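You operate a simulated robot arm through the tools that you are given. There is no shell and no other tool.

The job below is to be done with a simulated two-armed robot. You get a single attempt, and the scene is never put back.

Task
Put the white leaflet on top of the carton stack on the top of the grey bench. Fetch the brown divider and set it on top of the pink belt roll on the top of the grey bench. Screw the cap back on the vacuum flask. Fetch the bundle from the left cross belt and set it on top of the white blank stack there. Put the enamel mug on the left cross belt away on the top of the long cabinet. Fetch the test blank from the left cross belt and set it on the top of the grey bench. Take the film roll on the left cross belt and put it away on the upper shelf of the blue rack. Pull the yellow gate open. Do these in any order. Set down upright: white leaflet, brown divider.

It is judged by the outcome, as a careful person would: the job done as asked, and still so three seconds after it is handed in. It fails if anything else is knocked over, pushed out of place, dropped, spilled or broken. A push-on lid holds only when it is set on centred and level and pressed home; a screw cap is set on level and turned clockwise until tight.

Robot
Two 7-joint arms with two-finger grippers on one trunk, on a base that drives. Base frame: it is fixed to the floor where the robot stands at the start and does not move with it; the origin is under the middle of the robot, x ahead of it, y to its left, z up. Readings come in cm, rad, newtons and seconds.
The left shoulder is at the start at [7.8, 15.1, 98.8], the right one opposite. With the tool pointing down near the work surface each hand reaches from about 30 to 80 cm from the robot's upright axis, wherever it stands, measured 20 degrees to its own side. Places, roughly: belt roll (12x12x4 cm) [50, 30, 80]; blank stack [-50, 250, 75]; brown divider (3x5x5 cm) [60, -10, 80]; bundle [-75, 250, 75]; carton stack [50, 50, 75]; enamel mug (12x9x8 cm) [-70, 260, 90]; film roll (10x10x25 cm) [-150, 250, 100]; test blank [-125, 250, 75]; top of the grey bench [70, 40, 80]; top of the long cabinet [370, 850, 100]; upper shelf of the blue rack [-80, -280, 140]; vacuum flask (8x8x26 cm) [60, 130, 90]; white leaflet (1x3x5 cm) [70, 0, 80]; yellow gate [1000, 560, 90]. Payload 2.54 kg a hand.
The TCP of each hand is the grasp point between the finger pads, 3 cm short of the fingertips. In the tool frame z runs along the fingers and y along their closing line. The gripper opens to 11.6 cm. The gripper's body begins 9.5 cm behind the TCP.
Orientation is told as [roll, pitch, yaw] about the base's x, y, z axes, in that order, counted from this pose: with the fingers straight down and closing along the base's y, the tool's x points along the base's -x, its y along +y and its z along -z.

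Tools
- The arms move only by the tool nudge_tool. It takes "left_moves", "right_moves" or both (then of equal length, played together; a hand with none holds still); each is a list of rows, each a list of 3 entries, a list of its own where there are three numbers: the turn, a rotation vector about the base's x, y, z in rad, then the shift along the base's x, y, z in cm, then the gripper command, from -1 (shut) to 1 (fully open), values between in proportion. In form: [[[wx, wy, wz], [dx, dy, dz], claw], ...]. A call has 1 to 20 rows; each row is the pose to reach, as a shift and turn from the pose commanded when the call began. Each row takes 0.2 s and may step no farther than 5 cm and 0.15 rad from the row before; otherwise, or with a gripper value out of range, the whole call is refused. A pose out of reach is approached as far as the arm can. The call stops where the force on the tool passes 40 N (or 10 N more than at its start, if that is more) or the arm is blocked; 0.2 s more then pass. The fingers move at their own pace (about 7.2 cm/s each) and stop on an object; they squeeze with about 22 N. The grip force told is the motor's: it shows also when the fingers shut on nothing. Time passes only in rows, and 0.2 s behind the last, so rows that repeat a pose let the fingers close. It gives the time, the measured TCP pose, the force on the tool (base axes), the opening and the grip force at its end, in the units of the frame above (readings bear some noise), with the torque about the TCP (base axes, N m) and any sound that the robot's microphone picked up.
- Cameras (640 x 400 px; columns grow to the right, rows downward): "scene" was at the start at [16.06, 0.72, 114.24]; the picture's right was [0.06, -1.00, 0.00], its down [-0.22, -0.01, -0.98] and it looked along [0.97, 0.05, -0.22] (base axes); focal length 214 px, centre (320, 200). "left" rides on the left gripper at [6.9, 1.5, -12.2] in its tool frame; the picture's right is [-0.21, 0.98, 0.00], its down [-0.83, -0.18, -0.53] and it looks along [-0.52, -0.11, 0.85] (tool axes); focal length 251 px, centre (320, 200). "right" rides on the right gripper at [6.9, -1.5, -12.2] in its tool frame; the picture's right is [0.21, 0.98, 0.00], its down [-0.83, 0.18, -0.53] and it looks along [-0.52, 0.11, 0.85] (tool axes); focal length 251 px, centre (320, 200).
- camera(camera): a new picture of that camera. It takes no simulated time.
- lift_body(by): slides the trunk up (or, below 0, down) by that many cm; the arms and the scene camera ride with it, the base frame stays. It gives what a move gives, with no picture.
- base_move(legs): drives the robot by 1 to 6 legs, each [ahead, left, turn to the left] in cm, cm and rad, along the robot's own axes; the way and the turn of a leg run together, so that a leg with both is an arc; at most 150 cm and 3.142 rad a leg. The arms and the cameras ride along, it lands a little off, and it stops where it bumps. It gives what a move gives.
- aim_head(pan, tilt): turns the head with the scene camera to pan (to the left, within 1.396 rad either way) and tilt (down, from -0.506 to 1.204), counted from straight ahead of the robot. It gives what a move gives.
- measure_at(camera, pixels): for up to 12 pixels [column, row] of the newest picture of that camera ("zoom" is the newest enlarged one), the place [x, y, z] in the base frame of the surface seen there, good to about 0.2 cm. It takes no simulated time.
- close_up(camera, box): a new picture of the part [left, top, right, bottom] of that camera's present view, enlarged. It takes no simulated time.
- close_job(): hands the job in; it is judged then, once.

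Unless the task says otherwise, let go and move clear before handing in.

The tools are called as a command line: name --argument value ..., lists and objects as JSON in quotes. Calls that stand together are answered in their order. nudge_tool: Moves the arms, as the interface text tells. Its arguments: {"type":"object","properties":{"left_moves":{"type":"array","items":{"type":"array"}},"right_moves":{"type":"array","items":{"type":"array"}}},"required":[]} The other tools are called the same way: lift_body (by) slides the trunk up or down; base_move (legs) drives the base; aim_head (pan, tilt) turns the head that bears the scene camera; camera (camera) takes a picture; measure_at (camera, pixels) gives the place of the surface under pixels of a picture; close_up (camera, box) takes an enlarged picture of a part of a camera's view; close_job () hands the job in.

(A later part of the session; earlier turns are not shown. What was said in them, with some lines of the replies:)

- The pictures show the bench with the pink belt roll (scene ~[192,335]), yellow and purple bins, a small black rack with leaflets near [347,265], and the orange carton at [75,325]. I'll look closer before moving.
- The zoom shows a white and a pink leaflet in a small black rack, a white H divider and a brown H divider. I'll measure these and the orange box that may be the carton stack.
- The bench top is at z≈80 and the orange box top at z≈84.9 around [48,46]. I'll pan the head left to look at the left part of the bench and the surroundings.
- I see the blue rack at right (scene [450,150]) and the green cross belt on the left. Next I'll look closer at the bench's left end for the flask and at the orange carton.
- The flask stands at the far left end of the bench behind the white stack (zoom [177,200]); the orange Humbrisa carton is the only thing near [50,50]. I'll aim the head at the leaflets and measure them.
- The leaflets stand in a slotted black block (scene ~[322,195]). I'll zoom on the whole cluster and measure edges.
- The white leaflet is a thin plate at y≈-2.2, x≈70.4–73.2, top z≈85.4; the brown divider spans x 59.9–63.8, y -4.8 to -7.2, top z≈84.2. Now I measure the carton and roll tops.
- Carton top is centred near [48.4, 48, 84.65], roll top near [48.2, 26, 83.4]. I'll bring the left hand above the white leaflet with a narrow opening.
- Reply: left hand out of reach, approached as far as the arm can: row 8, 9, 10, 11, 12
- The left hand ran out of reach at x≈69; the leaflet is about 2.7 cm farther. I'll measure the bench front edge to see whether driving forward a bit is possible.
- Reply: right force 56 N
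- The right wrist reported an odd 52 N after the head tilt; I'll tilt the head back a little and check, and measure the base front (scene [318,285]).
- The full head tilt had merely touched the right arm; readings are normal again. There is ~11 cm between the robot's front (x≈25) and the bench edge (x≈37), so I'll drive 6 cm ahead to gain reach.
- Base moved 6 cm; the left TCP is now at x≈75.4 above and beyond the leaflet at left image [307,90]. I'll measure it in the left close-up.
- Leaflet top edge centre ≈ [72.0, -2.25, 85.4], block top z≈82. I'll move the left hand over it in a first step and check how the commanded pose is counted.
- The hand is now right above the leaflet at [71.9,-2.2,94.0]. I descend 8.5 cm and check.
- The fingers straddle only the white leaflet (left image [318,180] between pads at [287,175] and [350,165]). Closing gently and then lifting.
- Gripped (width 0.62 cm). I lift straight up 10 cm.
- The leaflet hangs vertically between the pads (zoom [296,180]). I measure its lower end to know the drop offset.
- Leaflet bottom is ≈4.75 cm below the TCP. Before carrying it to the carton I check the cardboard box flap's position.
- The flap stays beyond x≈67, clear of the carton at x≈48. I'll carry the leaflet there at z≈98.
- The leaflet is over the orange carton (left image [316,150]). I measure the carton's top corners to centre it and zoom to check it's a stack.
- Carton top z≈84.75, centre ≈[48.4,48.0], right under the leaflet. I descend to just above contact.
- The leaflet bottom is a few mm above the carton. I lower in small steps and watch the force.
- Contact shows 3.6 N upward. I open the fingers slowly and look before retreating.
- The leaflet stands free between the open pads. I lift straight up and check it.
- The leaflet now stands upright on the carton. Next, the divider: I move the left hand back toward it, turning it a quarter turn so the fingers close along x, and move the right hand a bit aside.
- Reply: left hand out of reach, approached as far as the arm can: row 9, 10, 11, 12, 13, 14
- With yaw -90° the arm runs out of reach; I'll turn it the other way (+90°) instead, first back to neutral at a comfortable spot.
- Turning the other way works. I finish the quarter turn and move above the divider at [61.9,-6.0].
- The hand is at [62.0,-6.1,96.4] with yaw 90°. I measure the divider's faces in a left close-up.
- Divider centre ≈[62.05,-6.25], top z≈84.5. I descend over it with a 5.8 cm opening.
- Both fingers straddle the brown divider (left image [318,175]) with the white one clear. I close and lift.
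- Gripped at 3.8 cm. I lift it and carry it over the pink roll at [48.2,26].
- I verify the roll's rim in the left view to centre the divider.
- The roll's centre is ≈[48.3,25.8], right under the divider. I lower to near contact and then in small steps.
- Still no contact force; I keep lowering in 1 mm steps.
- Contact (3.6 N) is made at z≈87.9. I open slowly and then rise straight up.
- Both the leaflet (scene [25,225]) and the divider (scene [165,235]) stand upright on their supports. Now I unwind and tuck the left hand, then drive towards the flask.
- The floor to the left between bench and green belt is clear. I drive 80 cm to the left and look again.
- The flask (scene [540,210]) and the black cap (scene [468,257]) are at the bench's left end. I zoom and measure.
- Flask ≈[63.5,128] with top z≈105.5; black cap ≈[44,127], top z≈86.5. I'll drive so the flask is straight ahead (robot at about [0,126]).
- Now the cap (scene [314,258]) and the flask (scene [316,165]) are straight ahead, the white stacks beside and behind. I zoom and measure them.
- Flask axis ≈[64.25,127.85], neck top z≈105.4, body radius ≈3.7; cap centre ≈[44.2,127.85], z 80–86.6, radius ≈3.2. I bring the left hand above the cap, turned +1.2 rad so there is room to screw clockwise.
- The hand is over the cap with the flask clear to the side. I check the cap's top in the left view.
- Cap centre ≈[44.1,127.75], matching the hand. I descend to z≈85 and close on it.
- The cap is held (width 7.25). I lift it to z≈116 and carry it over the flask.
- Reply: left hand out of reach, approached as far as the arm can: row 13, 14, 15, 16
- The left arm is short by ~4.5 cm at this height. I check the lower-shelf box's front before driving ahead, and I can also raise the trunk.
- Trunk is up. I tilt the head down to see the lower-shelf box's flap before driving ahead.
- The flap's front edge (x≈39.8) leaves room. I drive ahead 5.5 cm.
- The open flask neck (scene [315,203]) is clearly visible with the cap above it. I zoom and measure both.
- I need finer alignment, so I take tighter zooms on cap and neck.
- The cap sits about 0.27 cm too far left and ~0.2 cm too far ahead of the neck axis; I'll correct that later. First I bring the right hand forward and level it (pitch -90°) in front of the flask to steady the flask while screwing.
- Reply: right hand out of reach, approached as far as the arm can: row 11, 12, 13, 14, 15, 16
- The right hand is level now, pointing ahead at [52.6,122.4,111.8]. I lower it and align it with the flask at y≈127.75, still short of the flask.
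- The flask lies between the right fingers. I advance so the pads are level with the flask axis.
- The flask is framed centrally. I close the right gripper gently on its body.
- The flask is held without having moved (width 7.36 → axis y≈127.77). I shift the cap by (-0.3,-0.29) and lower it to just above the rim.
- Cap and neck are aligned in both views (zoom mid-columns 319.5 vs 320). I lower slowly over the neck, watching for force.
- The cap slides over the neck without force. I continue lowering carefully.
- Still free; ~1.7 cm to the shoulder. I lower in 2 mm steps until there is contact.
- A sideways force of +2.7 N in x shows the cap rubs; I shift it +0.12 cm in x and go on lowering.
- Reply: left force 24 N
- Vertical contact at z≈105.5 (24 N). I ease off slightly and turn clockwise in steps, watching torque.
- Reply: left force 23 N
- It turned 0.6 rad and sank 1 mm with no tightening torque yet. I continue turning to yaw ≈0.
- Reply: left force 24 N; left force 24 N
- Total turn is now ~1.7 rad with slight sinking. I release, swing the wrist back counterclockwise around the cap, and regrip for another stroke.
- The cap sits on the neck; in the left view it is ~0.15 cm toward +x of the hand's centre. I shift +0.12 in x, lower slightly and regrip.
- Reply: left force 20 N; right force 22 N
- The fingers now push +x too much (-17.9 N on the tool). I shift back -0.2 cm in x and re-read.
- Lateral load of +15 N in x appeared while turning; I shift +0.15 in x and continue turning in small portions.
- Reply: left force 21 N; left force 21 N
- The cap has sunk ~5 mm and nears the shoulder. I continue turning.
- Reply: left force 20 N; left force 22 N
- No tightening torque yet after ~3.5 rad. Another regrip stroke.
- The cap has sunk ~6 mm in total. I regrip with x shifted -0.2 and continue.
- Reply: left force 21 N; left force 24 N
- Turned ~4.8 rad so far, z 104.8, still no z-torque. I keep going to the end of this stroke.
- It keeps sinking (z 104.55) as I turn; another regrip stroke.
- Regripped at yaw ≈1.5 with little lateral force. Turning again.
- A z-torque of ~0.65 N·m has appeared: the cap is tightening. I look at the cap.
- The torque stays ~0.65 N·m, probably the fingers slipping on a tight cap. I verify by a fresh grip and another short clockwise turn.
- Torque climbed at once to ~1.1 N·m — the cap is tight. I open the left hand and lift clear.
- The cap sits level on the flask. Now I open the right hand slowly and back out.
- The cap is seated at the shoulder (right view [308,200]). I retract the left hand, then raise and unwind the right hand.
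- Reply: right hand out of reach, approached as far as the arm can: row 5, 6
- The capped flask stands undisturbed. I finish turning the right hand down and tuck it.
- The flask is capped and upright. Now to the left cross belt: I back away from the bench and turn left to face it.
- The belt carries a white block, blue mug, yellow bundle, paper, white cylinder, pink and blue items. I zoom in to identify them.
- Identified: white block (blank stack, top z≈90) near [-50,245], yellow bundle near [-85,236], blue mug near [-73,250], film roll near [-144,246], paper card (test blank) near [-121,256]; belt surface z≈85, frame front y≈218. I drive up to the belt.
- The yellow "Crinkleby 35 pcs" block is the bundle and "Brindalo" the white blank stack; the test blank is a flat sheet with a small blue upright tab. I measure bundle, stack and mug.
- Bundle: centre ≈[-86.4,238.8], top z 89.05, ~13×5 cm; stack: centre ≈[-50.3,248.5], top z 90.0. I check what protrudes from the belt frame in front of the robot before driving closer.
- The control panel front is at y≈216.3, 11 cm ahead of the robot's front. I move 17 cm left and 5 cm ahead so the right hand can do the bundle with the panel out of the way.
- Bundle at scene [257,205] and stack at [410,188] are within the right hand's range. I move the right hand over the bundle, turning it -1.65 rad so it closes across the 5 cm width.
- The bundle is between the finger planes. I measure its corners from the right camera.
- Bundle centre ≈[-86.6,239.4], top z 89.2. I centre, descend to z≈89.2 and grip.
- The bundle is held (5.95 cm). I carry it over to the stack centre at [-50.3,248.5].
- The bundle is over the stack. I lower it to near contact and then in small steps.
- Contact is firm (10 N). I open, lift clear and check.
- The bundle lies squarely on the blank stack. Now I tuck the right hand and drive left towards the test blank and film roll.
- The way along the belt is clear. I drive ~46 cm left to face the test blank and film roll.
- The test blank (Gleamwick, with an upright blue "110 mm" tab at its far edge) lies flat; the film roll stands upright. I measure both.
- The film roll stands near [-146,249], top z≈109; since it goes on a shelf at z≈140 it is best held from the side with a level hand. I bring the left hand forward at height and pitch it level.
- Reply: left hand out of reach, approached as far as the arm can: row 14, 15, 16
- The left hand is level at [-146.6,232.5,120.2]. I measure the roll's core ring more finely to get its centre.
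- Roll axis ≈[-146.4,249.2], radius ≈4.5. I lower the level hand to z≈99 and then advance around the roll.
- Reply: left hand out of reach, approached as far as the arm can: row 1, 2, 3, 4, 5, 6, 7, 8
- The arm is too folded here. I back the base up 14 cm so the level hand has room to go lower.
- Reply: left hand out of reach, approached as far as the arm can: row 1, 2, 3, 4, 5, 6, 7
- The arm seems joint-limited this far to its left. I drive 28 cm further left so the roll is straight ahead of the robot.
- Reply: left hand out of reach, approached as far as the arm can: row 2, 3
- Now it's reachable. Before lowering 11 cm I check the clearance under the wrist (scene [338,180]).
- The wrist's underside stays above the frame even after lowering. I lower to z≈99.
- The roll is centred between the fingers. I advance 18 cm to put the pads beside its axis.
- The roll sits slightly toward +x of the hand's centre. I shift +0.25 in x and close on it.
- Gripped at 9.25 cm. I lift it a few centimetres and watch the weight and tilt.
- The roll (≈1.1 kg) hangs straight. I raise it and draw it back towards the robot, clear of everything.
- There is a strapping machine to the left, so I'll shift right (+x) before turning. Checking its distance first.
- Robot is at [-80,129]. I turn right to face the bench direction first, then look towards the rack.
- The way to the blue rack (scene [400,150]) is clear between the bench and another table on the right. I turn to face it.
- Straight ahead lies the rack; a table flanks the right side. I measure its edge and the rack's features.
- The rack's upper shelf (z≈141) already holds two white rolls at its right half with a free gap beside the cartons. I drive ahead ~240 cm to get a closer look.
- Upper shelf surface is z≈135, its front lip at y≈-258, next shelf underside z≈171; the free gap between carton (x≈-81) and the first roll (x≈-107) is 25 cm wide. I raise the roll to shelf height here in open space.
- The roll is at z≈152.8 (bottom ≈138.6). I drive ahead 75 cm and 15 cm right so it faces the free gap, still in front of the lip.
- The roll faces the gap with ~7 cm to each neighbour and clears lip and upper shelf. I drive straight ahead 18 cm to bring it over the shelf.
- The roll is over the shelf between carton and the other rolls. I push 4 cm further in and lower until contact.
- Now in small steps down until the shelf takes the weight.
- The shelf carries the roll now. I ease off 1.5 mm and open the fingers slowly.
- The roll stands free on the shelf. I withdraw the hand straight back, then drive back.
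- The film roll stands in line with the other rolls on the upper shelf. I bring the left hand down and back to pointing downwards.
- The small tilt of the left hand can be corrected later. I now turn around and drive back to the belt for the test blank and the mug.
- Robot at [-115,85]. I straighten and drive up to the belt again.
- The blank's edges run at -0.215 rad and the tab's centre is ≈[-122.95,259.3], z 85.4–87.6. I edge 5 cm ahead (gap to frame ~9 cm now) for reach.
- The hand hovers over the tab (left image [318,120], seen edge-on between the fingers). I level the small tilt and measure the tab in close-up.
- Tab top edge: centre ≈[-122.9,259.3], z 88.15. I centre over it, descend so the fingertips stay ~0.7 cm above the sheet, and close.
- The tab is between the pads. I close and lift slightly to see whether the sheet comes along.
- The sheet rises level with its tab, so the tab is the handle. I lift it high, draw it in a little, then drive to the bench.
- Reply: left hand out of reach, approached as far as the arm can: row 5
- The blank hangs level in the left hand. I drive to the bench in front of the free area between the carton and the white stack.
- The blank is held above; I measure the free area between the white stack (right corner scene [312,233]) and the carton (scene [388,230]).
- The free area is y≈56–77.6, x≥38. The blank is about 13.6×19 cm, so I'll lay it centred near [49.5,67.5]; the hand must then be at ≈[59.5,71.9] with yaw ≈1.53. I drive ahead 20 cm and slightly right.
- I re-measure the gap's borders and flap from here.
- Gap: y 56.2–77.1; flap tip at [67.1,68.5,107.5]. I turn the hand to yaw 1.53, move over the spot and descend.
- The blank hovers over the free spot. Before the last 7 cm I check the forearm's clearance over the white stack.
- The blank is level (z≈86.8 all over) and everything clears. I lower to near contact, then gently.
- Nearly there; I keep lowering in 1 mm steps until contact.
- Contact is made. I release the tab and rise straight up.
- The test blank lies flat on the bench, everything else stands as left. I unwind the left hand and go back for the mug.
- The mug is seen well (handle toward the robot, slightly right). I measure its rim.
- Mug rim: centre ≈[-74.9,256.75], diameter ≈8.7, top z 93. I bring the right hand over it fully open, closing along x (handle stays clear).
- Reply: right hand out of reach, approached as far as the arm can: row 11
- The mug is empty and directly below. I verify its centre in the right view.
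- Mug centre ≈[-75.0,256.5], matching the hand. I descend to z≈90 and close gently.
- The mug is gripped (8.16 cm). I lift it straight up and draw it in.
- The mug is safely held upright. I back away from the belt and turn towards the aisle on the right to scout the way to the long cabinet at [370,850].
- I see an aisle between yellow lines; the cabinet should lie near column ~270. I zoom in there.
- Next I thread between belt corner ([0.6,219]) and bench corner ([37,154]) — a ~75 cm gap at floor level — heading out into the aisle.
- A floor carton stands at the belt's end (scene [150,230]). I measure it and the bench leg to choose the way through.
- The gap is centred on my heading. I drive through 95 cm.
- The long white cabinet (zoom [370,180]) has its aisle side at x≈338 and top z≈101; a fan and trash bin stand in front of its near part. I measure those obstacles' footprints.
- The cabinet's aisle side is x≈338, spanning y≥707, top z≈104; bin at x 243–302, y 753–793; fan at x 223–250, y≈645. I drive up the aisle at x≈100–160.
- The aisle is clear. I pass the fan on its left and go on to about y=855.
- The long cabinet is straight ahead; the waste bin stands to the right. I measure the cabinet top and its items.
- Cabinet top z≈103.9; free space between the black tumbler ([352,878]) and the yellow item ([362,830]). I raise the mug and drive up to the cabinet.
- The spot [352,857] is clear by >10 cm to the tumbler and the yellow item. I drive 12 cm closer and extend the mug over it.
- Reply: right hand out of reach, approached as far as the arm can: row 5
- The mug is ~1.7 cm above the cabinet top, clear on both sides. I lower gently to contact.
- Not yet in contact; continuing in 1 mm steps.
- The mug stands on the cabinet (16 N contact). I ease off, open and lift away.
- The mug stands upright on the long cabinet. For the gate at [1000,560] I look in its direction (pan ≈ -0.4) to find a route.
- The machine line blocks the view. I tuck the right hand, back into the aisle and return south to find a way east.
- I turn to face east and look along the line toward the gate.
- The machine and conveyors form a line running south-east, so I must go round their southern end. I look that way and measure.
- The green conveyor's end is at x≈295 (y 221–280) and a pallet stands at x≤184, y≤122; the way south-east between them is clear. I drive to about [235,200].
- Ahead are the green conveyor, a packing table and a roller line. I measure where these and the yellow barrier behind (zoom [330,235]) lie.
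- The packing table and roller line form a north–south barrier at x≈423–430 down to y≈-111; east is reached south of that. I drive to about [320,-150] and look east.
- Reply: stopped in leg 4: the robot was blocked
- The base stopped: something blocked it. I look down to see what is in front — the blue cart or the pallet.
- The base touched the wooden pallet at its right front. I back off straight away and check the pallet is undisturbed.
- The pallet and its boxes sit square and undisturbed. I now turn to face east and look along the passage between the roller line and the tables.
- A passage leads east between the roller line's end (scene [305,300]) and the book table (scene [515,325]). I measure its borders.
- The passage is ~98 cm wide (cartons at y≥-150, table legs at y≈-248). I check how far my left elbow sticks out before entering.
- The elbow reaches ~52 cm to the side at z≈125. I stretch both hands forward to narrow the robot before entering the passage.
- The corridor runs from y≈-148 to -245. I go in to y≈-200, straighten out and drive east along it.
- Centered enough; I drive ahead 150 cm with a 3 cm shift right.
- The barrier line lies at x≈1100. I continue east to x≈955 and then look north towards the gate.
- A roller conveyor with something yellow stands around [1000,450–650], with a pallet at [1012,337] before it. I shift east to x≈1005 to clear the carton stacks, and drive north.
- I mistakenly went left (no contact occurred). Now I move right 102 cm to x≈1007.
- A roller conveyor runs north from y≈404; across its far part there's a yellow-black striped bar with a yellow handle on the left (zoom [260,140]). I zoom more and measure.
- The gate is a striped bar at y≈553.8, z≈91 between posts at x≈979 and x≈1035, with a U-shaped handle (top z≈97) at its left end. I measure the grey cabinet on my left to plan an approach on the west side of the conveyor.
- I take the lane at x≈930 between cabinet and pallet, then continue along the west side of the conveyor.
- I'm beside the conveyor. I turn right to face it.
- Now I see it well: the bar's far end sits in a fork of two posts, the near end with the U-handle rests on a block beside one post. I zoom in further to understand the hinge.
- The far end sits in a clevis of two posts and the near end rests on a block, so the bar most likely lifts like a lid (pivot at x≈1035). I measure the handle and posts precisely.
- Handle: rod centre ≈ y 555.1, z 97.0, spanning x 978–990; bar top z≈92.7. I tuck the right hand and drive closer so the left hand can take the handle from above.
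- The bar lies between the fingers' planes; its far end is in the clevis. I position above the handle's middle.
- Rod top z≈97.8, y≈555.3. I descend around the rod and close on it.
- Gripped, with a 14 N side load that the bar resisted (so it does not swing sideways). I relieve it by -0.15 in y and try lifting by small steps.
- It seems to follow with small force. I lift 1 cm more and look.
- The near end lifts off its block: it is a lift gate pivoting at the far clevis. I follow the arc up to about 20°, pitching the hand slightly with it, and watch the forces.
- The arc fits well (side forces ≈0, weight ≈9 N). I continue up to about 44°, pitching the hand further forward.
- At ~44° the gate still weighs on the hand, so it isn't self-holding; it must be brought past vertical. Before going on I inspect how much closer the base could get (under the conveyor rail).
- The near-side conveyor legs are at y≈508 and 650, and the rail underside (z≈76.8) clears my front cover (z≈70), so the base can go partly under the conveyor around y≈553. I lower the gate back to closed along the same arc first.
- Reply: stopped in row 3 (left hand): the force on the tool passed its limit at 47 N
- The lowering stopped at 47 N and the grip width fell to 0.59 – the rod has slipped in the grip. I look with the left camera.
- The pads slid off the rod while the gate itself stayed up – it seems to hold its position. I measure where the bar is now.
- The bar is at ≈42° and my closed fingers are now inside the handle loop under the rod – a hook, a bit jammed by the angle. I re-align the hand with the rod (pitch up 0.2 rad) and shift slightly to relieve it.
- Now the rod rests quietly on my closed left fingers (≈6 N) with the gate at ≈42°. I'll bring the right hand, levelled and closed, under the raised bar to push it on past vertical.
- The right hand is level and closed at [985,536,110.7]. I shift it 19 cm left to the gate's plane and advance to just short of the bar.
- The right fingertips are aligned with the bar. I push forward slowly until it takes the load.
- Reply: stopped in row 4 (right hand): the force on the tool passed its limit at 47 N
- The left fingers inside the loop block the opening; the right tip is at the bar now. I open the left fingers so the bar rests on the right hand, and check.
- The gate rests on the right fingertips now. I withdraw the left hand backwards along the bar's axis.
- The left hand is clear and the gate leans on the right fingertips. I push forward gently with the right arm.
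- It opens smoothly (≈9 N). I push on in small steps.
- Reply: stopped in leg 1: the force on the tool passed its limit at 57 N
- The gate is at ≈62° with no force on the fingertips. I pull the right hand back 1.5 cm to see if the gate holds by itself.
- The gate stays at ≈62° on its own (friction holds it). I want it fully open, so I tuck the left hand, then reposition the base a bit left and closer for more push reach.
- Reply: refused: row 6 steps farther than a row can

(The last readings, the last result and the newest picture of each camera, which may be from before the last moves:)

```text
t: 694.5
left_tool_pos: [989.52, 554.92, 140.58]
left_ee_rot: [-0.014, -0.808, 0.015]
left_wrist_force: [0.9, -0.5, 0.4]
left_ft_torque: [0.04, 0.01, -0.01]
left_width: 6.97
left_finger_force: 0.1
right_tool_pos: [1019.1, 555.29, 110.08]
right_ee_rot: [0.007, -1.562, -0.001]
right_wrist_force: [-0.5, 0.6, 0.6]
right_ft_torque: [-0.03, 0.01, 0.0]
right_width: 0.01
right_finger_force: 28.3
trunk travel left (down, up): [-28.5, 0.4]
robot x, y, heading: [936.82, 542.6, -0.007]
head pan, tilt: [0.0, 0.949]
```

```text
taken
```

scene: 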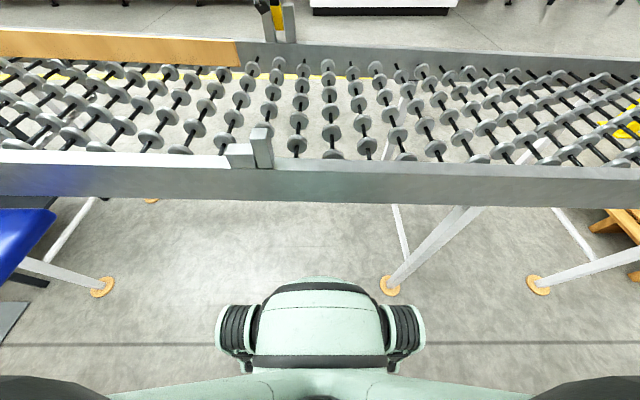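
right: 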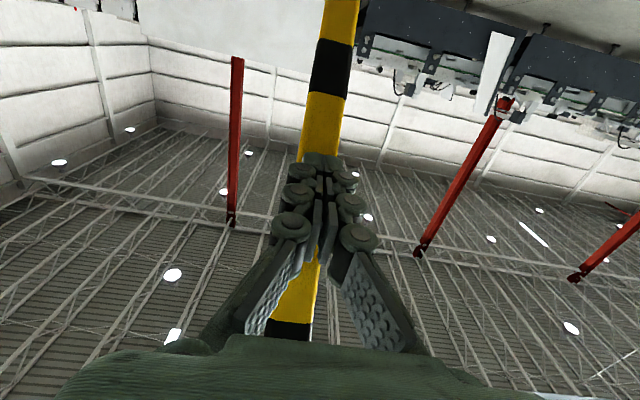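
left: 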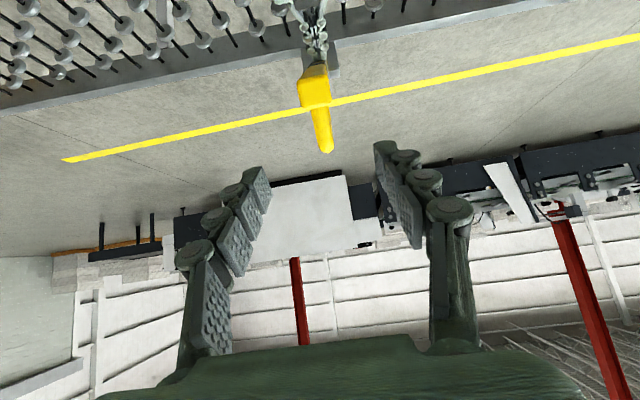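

I redo that move with shorter steps.

nudge_tool --left_moves '[[[0, 0.06, 0], [-2, 1, 0], 0], [[0, 0.15, 0], [-5, 2, -1], 0], [[0, 0.25, 0], [-7.5, 3, -3], 0], [[0, 0.35, 0], [-10, 4, -5.5], 0], [[0, 0.45, 0], [-12.5, 5, -8], 0], [[0, 0.55, 0], [-15, 6, -10.5], 0], [[0, 0.65, 0], [-17, 7.5, -13], 0], [[0, 0.74, 0], [-19, 9, -16], 0], [[0.015, 0.8, -0.015], [-20, 10, -19], 0], [[0.015, 0.806, -0.015], [-20, 10, -20], 0]]' --right_moves '[[[0, 0, 0], [-2, 0, 0], -1], [[0, 0, 0], [-4, 0, 0], -1], [[0, 0, 0], [-6, 0, 0], -1], [[0, 0, 0], [-8, 0, 0], -1], [[0, 0, 0], [-10, 0, 0], -1], [[0, 0, 0], [-12, -2, 0], -1], [[0, 0, 0], [-13, -4, 0], -1], [[0, 0, 0], [-13, -6, 0], -1], [[0, 0, 0], [-13, -8, 0], -1], [[0, 0, 0], [-13, -8, 0], -1]]'

base_move --legs '[[0, 9, 0.005]]'

base_move --legs '[[9, 0, 0]]'

aim_head --pan 0.1 --tilt 0.1

camera --camera "scene"

```text
t: 696.7
left_tool_pos: [969.45, 565.05, 120.64]
left_ee_rot: [0.003, -0.001, -0.006]
left_wrist_force: [-0.2, 0.0, 0.3]
left_ft_torque: [-0.01, -0.01, -0.01]
left_width: 5.8
left_finger_force: 0.0
right_tool_pos: [1006.14, 547.41, 109.96]
right_ee_rot: [-0.032, -1.562, 0.038]
right_wrist_force: [0.0, -0.2, -0.1]
right_ft_torque: [0.0, -0.02, -0.02]
right_width: 0.0
right_finger_force: 28.2
trunk travel left (down, up): [-28.5, 0.4]
robot x, y, heading: [936.46, 542.45, -0.002]
head pan, tilt: [0.0, 0.949]
```

```text
t: 698.3
left_tool_pos: [969.37, 574.29, 120.72]
left_ee_rot: [0.002, 0.0, -0.002]
left_wrist_force: [-0.5, 0.2, 0.5]
left_ft_torque: [-0.05, -0.03, 0.02]
left_width: 5.78
left_finger_force: 0.0
right_tool_pos: [1006.11, 556.66, 110.06]
right_ee_rot: [-0.022, -1.561, 0.034]
right_wrist_force: [0.1, 0.5, 1.3]
right_ft_torque: [0.0, 0.0, 0.0]
right_width: 0.0
right_finger_force: 29.0
trunk travel left (down, up): [-28.5, 0.4]
robot x, y, heading: [936.92, 551.52, -0.001]
head pan, tilt: [0.0, 0.949]
```

```text
t: 699.4
left_tool_pos: [978.48, 574.25, 120.72]
left_ee_rot: [0.004, 0.0, -0.004]
left_wrist_force: [1.6, 0.2, -0.7]
left_ft_torque: [0.01, 0.06, 0.01]
left_width: 5.81
left_finger_force: 0.1
right_tool_pos: [1015.09, 556.54, 110.01]
right_ee_rot: [0.012, -1.559, -0.002]
right_wrist_force: [-0.1, 0.2, -0.6]
right_ft_torque: [-0.01, 0.0, 0.0]
right_width: 0.01
right_finger_force: 28.7
trunk travel left (down, up): [-28.5, 0.4]
robot x, y, heading: [945.57, 551.65, -0.002]
head pan, tilt: [0.0, 0.949]
```

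```text
t: 700.5
left_tool_pos: [978.43, 574.05, 120.71]
left_ee_rot: [0.003, -0.001, -0.003]
left_wrist_force: [0.5, -0.7, -0.5]
left_ft_torque: [0.01, -0.01, -0.03]
left_width: 5.81
left_finger_force: 0.1
right_tool_pos: [1015.04, 556.57, 109.98]
right_ee_rot: [0.019, -1.561, -0.006]
right_wrist_force: [0.1, -0.6, 0.1]
right_ft_torque: [0.02, 0.04, -0.01]
right_width: 0.0
right_finger_force: 28.4
trunk travel left (down, up): [-28.5, 0.4]
robot x, y, heading: [945.47, 551.54, 0.001]
head pan, tilt: [0.099, 0.099]
```

```text
taken
```

scene: 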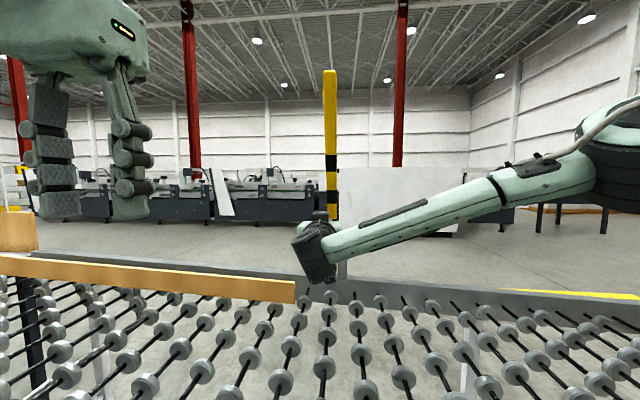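

Base is closer at [945.5,551.6] and the gate still stands up. I measure its angle.

measure_at --camera "scene" --pixels '[[329, 85], [330, 110], [331, 140], [331, 170], [332, 200], [336, 100]]'

```text
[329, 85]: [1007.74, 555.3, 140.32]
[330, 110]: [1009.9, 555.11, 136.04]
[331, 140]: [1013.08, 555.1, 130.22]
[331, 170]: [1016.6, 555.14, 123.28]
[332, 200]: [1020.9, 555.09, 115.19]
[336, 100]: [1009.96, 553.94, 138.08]
```

It holds at ≈62°. I push it on slowly towards vertical with the right fingertips.

nudge_tool --right_moves '[[[0, 0, 0], [1.5, -1.3, 0], -1], [[0, 0, 0], [3, -1.3, 0], -1], [[0, 0, 0], [4.2, -1.3, 0], -1], [[0, 0, 0], [4.8, -1.3, 0], -1], [[0, 0, 0], [5.4, -1.3, 0], -1], [[0, 0, 0], [6, -1.3, 0], -1], [[0, 0, 0], [6.6, -1.3, 0], -1], [[0, 0, 0], [7.2, -1.3, 0], -1], [[0, 0, 0], [7.8, -1.3, 0], -1], [[0, 0, 0], [8.4, -1.3, 0], -1], [[0, 0, 0], [9, -1.3, 0], -1], [[0, 0, 0], [9, -1.3, 0], -1]]'

camera --camera "scene"

measure_at --camera "scene" --pixels '[[329, 85], [330, 110], [331, 140], [331, 170], [332, 200]]'

```text
t: 702.0
left_tool_pos: [978.25, 574.27, 120.7]
left_ee_rot: [0.004, -0.002, -0.004]
left_wrist_force: [-0.1, -0.3, -0.5]
left_ft_torque: [-0.04, 0.01, 0.01]
left_width: 5.8
left_finger_force: 0.1
right_tool_pos: [1020.67, 555.53, 109.79]
right_ee_rot: [-0.09, -1.556, 0.104]
right_wrist_force: [-16.7, -2.3, -0.2]
right_ft_torque: [0.02, -0.14, -0.14]
right_width: 0.62
right_finger_force: 28.3
trunk travel left (down, up): [-28.5, 0.4]
robot x, y, heading: [945.5, 551.38, -0.002]
head pan, tilt: [0.099, 0.099]
stopped in row 7 (right hand): the force on the tool passed its limit at 46 N (the readings are from after the stop); the commanded pose is now the measured one
```

```text
taken
```

scene: 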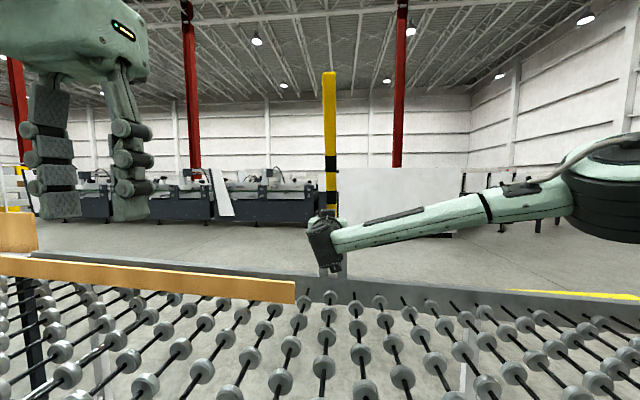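

```text
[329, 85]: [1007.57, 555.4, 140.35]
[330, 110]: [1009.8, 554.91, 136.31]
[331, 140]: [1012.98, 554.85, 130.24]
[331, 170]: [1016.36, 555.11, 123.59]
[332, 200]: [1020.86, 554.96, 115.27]
```

At 46 N it does not move any further: ≈62° is the gate's open stop, and it stays there. I withdraw the right hand and move clear.

nudge_tool --right_moves '[[[0, 0, 0], [-1, -0.3, 0], -1], [[0, 0, 0], [-3, -1, 0], -1], [[0, 0, 0], [-6, -3, 0], -1], [[0, 0, 0], [-9, -5, 0], -1], [[0, 0, 0], [-12, -7, 0], -1], [[0, 0, 0], [-14, -9, 0], -1], [[0, 0, 0], [-15, -12, 0], -1], [[0, 0, 0], [-15, -15, 0], -1]]'

base_move --legs '[[-25, 0, 0]]'

camera --camera "scene"

```text
t: 703.9
left_tool_pos: [978.27, 574.05, 120.73]
left_ee_rot: [0.002, -0.003, -0.006]
left_wrist_force: [0.3, -0.5, 0.1]
left_ft_torque: [-0.01, -0.03, -0.01]
left_width: 5.8
left_finger_force: 0.0
right_tool_pos: [1005.71, 540.39, 109.87]
right_ee_rot: [-0.067, -1.555, 0.08]
right_wrist_force: [-0.4, 0.5, -0.2]
right_ft_torque: [-0.01, 0.04, 0.0]
right_width: 0.0
right_finger_force: 28.7
trunk travel left (down, up): [-28.5, 0.4]
robot x, y, heading: [945.43, 551.49, -0.003]
head pan, tilt: [0.099, 0.099]
```

```text
t: 705.7
left_tool_pos: [952.68, 574.06, 120.66]
left_ee_rot: [0.005, -0.001, -0.003]
left_wrist_force: [-0.2, -0.5, 0.7]
left_ft_torque: [-0.01, -0.02, 0.02]
left_width: 5.79
left_finger_force: 0.0
right_tool_pos: [980.17, 540.45, 110.01]
right_ee_rot: [-0.086, -1.555, 0.101]
right_wrist_force: [0.1, 0.8, 1.1]
right_ft_torque: [0.0, -0.02, -0.03]
right_width: 0.01
right_finger_force: 28.8
trunk travel left (down, up): [-28.5, 0.4]
robot x, y, heading: [920.1, 551.51, 0.005]
head pan, tilt: [0.099, 0.099]
```

```text
taken
```

scene: 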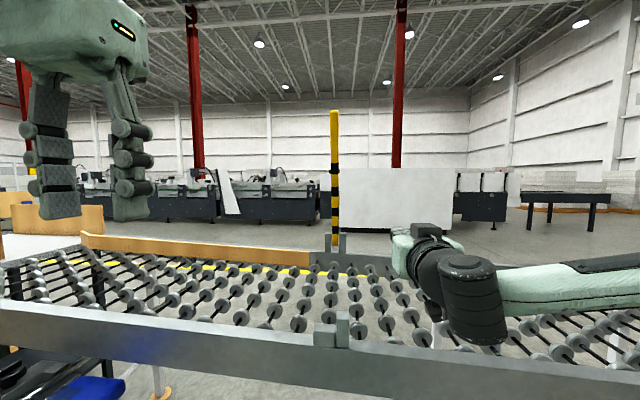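

The gate stays raised by itself. I back off a bit more and take a last measurement before handing in.

base_move --legs '[[-15, 0, 0]]'

camera --camera "scene"

close_up --camera "scene" --box '[260, 90, 410, 350]'

measure_at --camera "scene" --pixels '[[333, 130], [334, 150], [334, 175], [335, 195], [335, 215]]'

```text
t: 707.1
left_tool_pos: [937.64, 574.14, 120.68]
left_ee_rot: [0.004, -0.002, -0.004]
left_wrist_force: [-0.3, 0.5, 0.1]
left_ft_torque: [-0.02, -0.03, -0.01]
left_width: 5.78
left_finger_force: 0.0
right_tool_pos: [965.0, 540.44, 109.89]
right_ee_rot: [-0.088, -1.555, 0.102]
right_wrist_force: [-1.0, -0.3, 0.9]
right_ft_torque: [-0.02, 0.01, 0.0]
right_width: 0.0
right_finger_force: 28.3
trunk travel left (down, up): [-28.5, 0.4]
robot x, y, heading: [904.71, 551.4, -0.001]
head pan, tilt: [0.099, 0.099]
```

```text
taken
```

scene: 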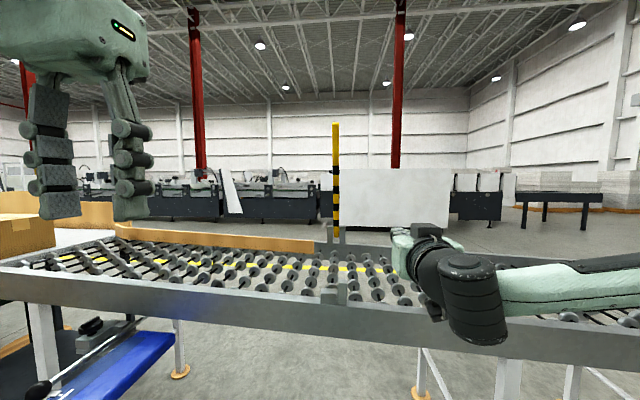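

```text
1.54 times, centred on (335, 220) of scene
```

zoom: 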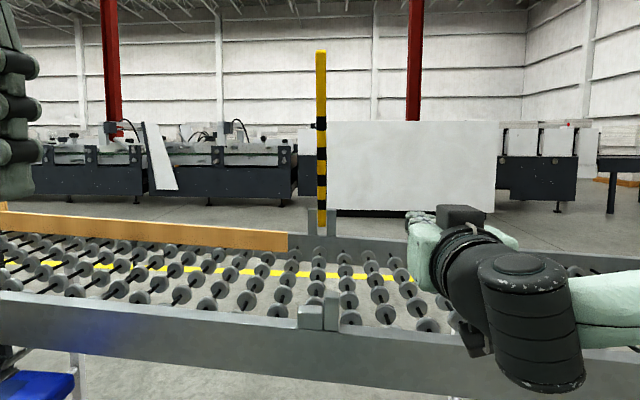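

```text
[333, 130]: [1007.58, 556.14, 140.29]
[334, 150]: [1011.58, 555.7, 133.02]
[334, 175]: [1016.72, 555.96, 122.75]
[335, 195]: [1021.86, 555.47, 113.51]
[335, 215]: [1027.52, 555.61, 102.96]
```

The gate still stands at its open stop (≈62°, unchanged for several seconds), nothing is held, and both hands are clear; all eight jobs are done. I hand the job in.

close_job

```text
The job is handed in.
```

I finished all eight tasks and handed the job in; no verdict came back with the hand-in. The bench, belt, rack and cabinet items were last checked as I left each place, not just before handing in.

- **White leaflet:** it stands upright on the orange Humbrisa carton. I took that carton for the "carton stack", as it was the only thing at that spot.
- **Brown divider:** it stands upright on the pink belt roll.
- **Vacuum flask:** the cap is screwed on level. It stopped turning at about 1.1 N·m, so I judged it tight.
- **Bundle:** the yellow Crinkleby bundle lies on the white blank stack on the left cross belt.
- **Enamel mug:** it stands upright on top of the long cabinet.
- **Test blank:** it lies flat on the bench, between the carton and the white stack.
- **Film roll:** it stands beside the other two rolls on the upper shelf of the blue rack.
- **Yellow gate:** it is raised to about 62° and would not move further at 46 N, so I took that as its open stop. It stayed there on its own after I let go.

- **Pallet bump:** on the way to the gate, the base bumped a wooden pallet holding three small boxes, near [295, -178]. It stopped at once and I backed off. The pallet and boxes still looked square and in line afterwards, but I had no measurement from before the bump to compare.
- **Gate handle slip:** while I tried lowering the gate to get a better grip, the handle slipped out of the left hand. The force reached 47 N and the gate stayed up.
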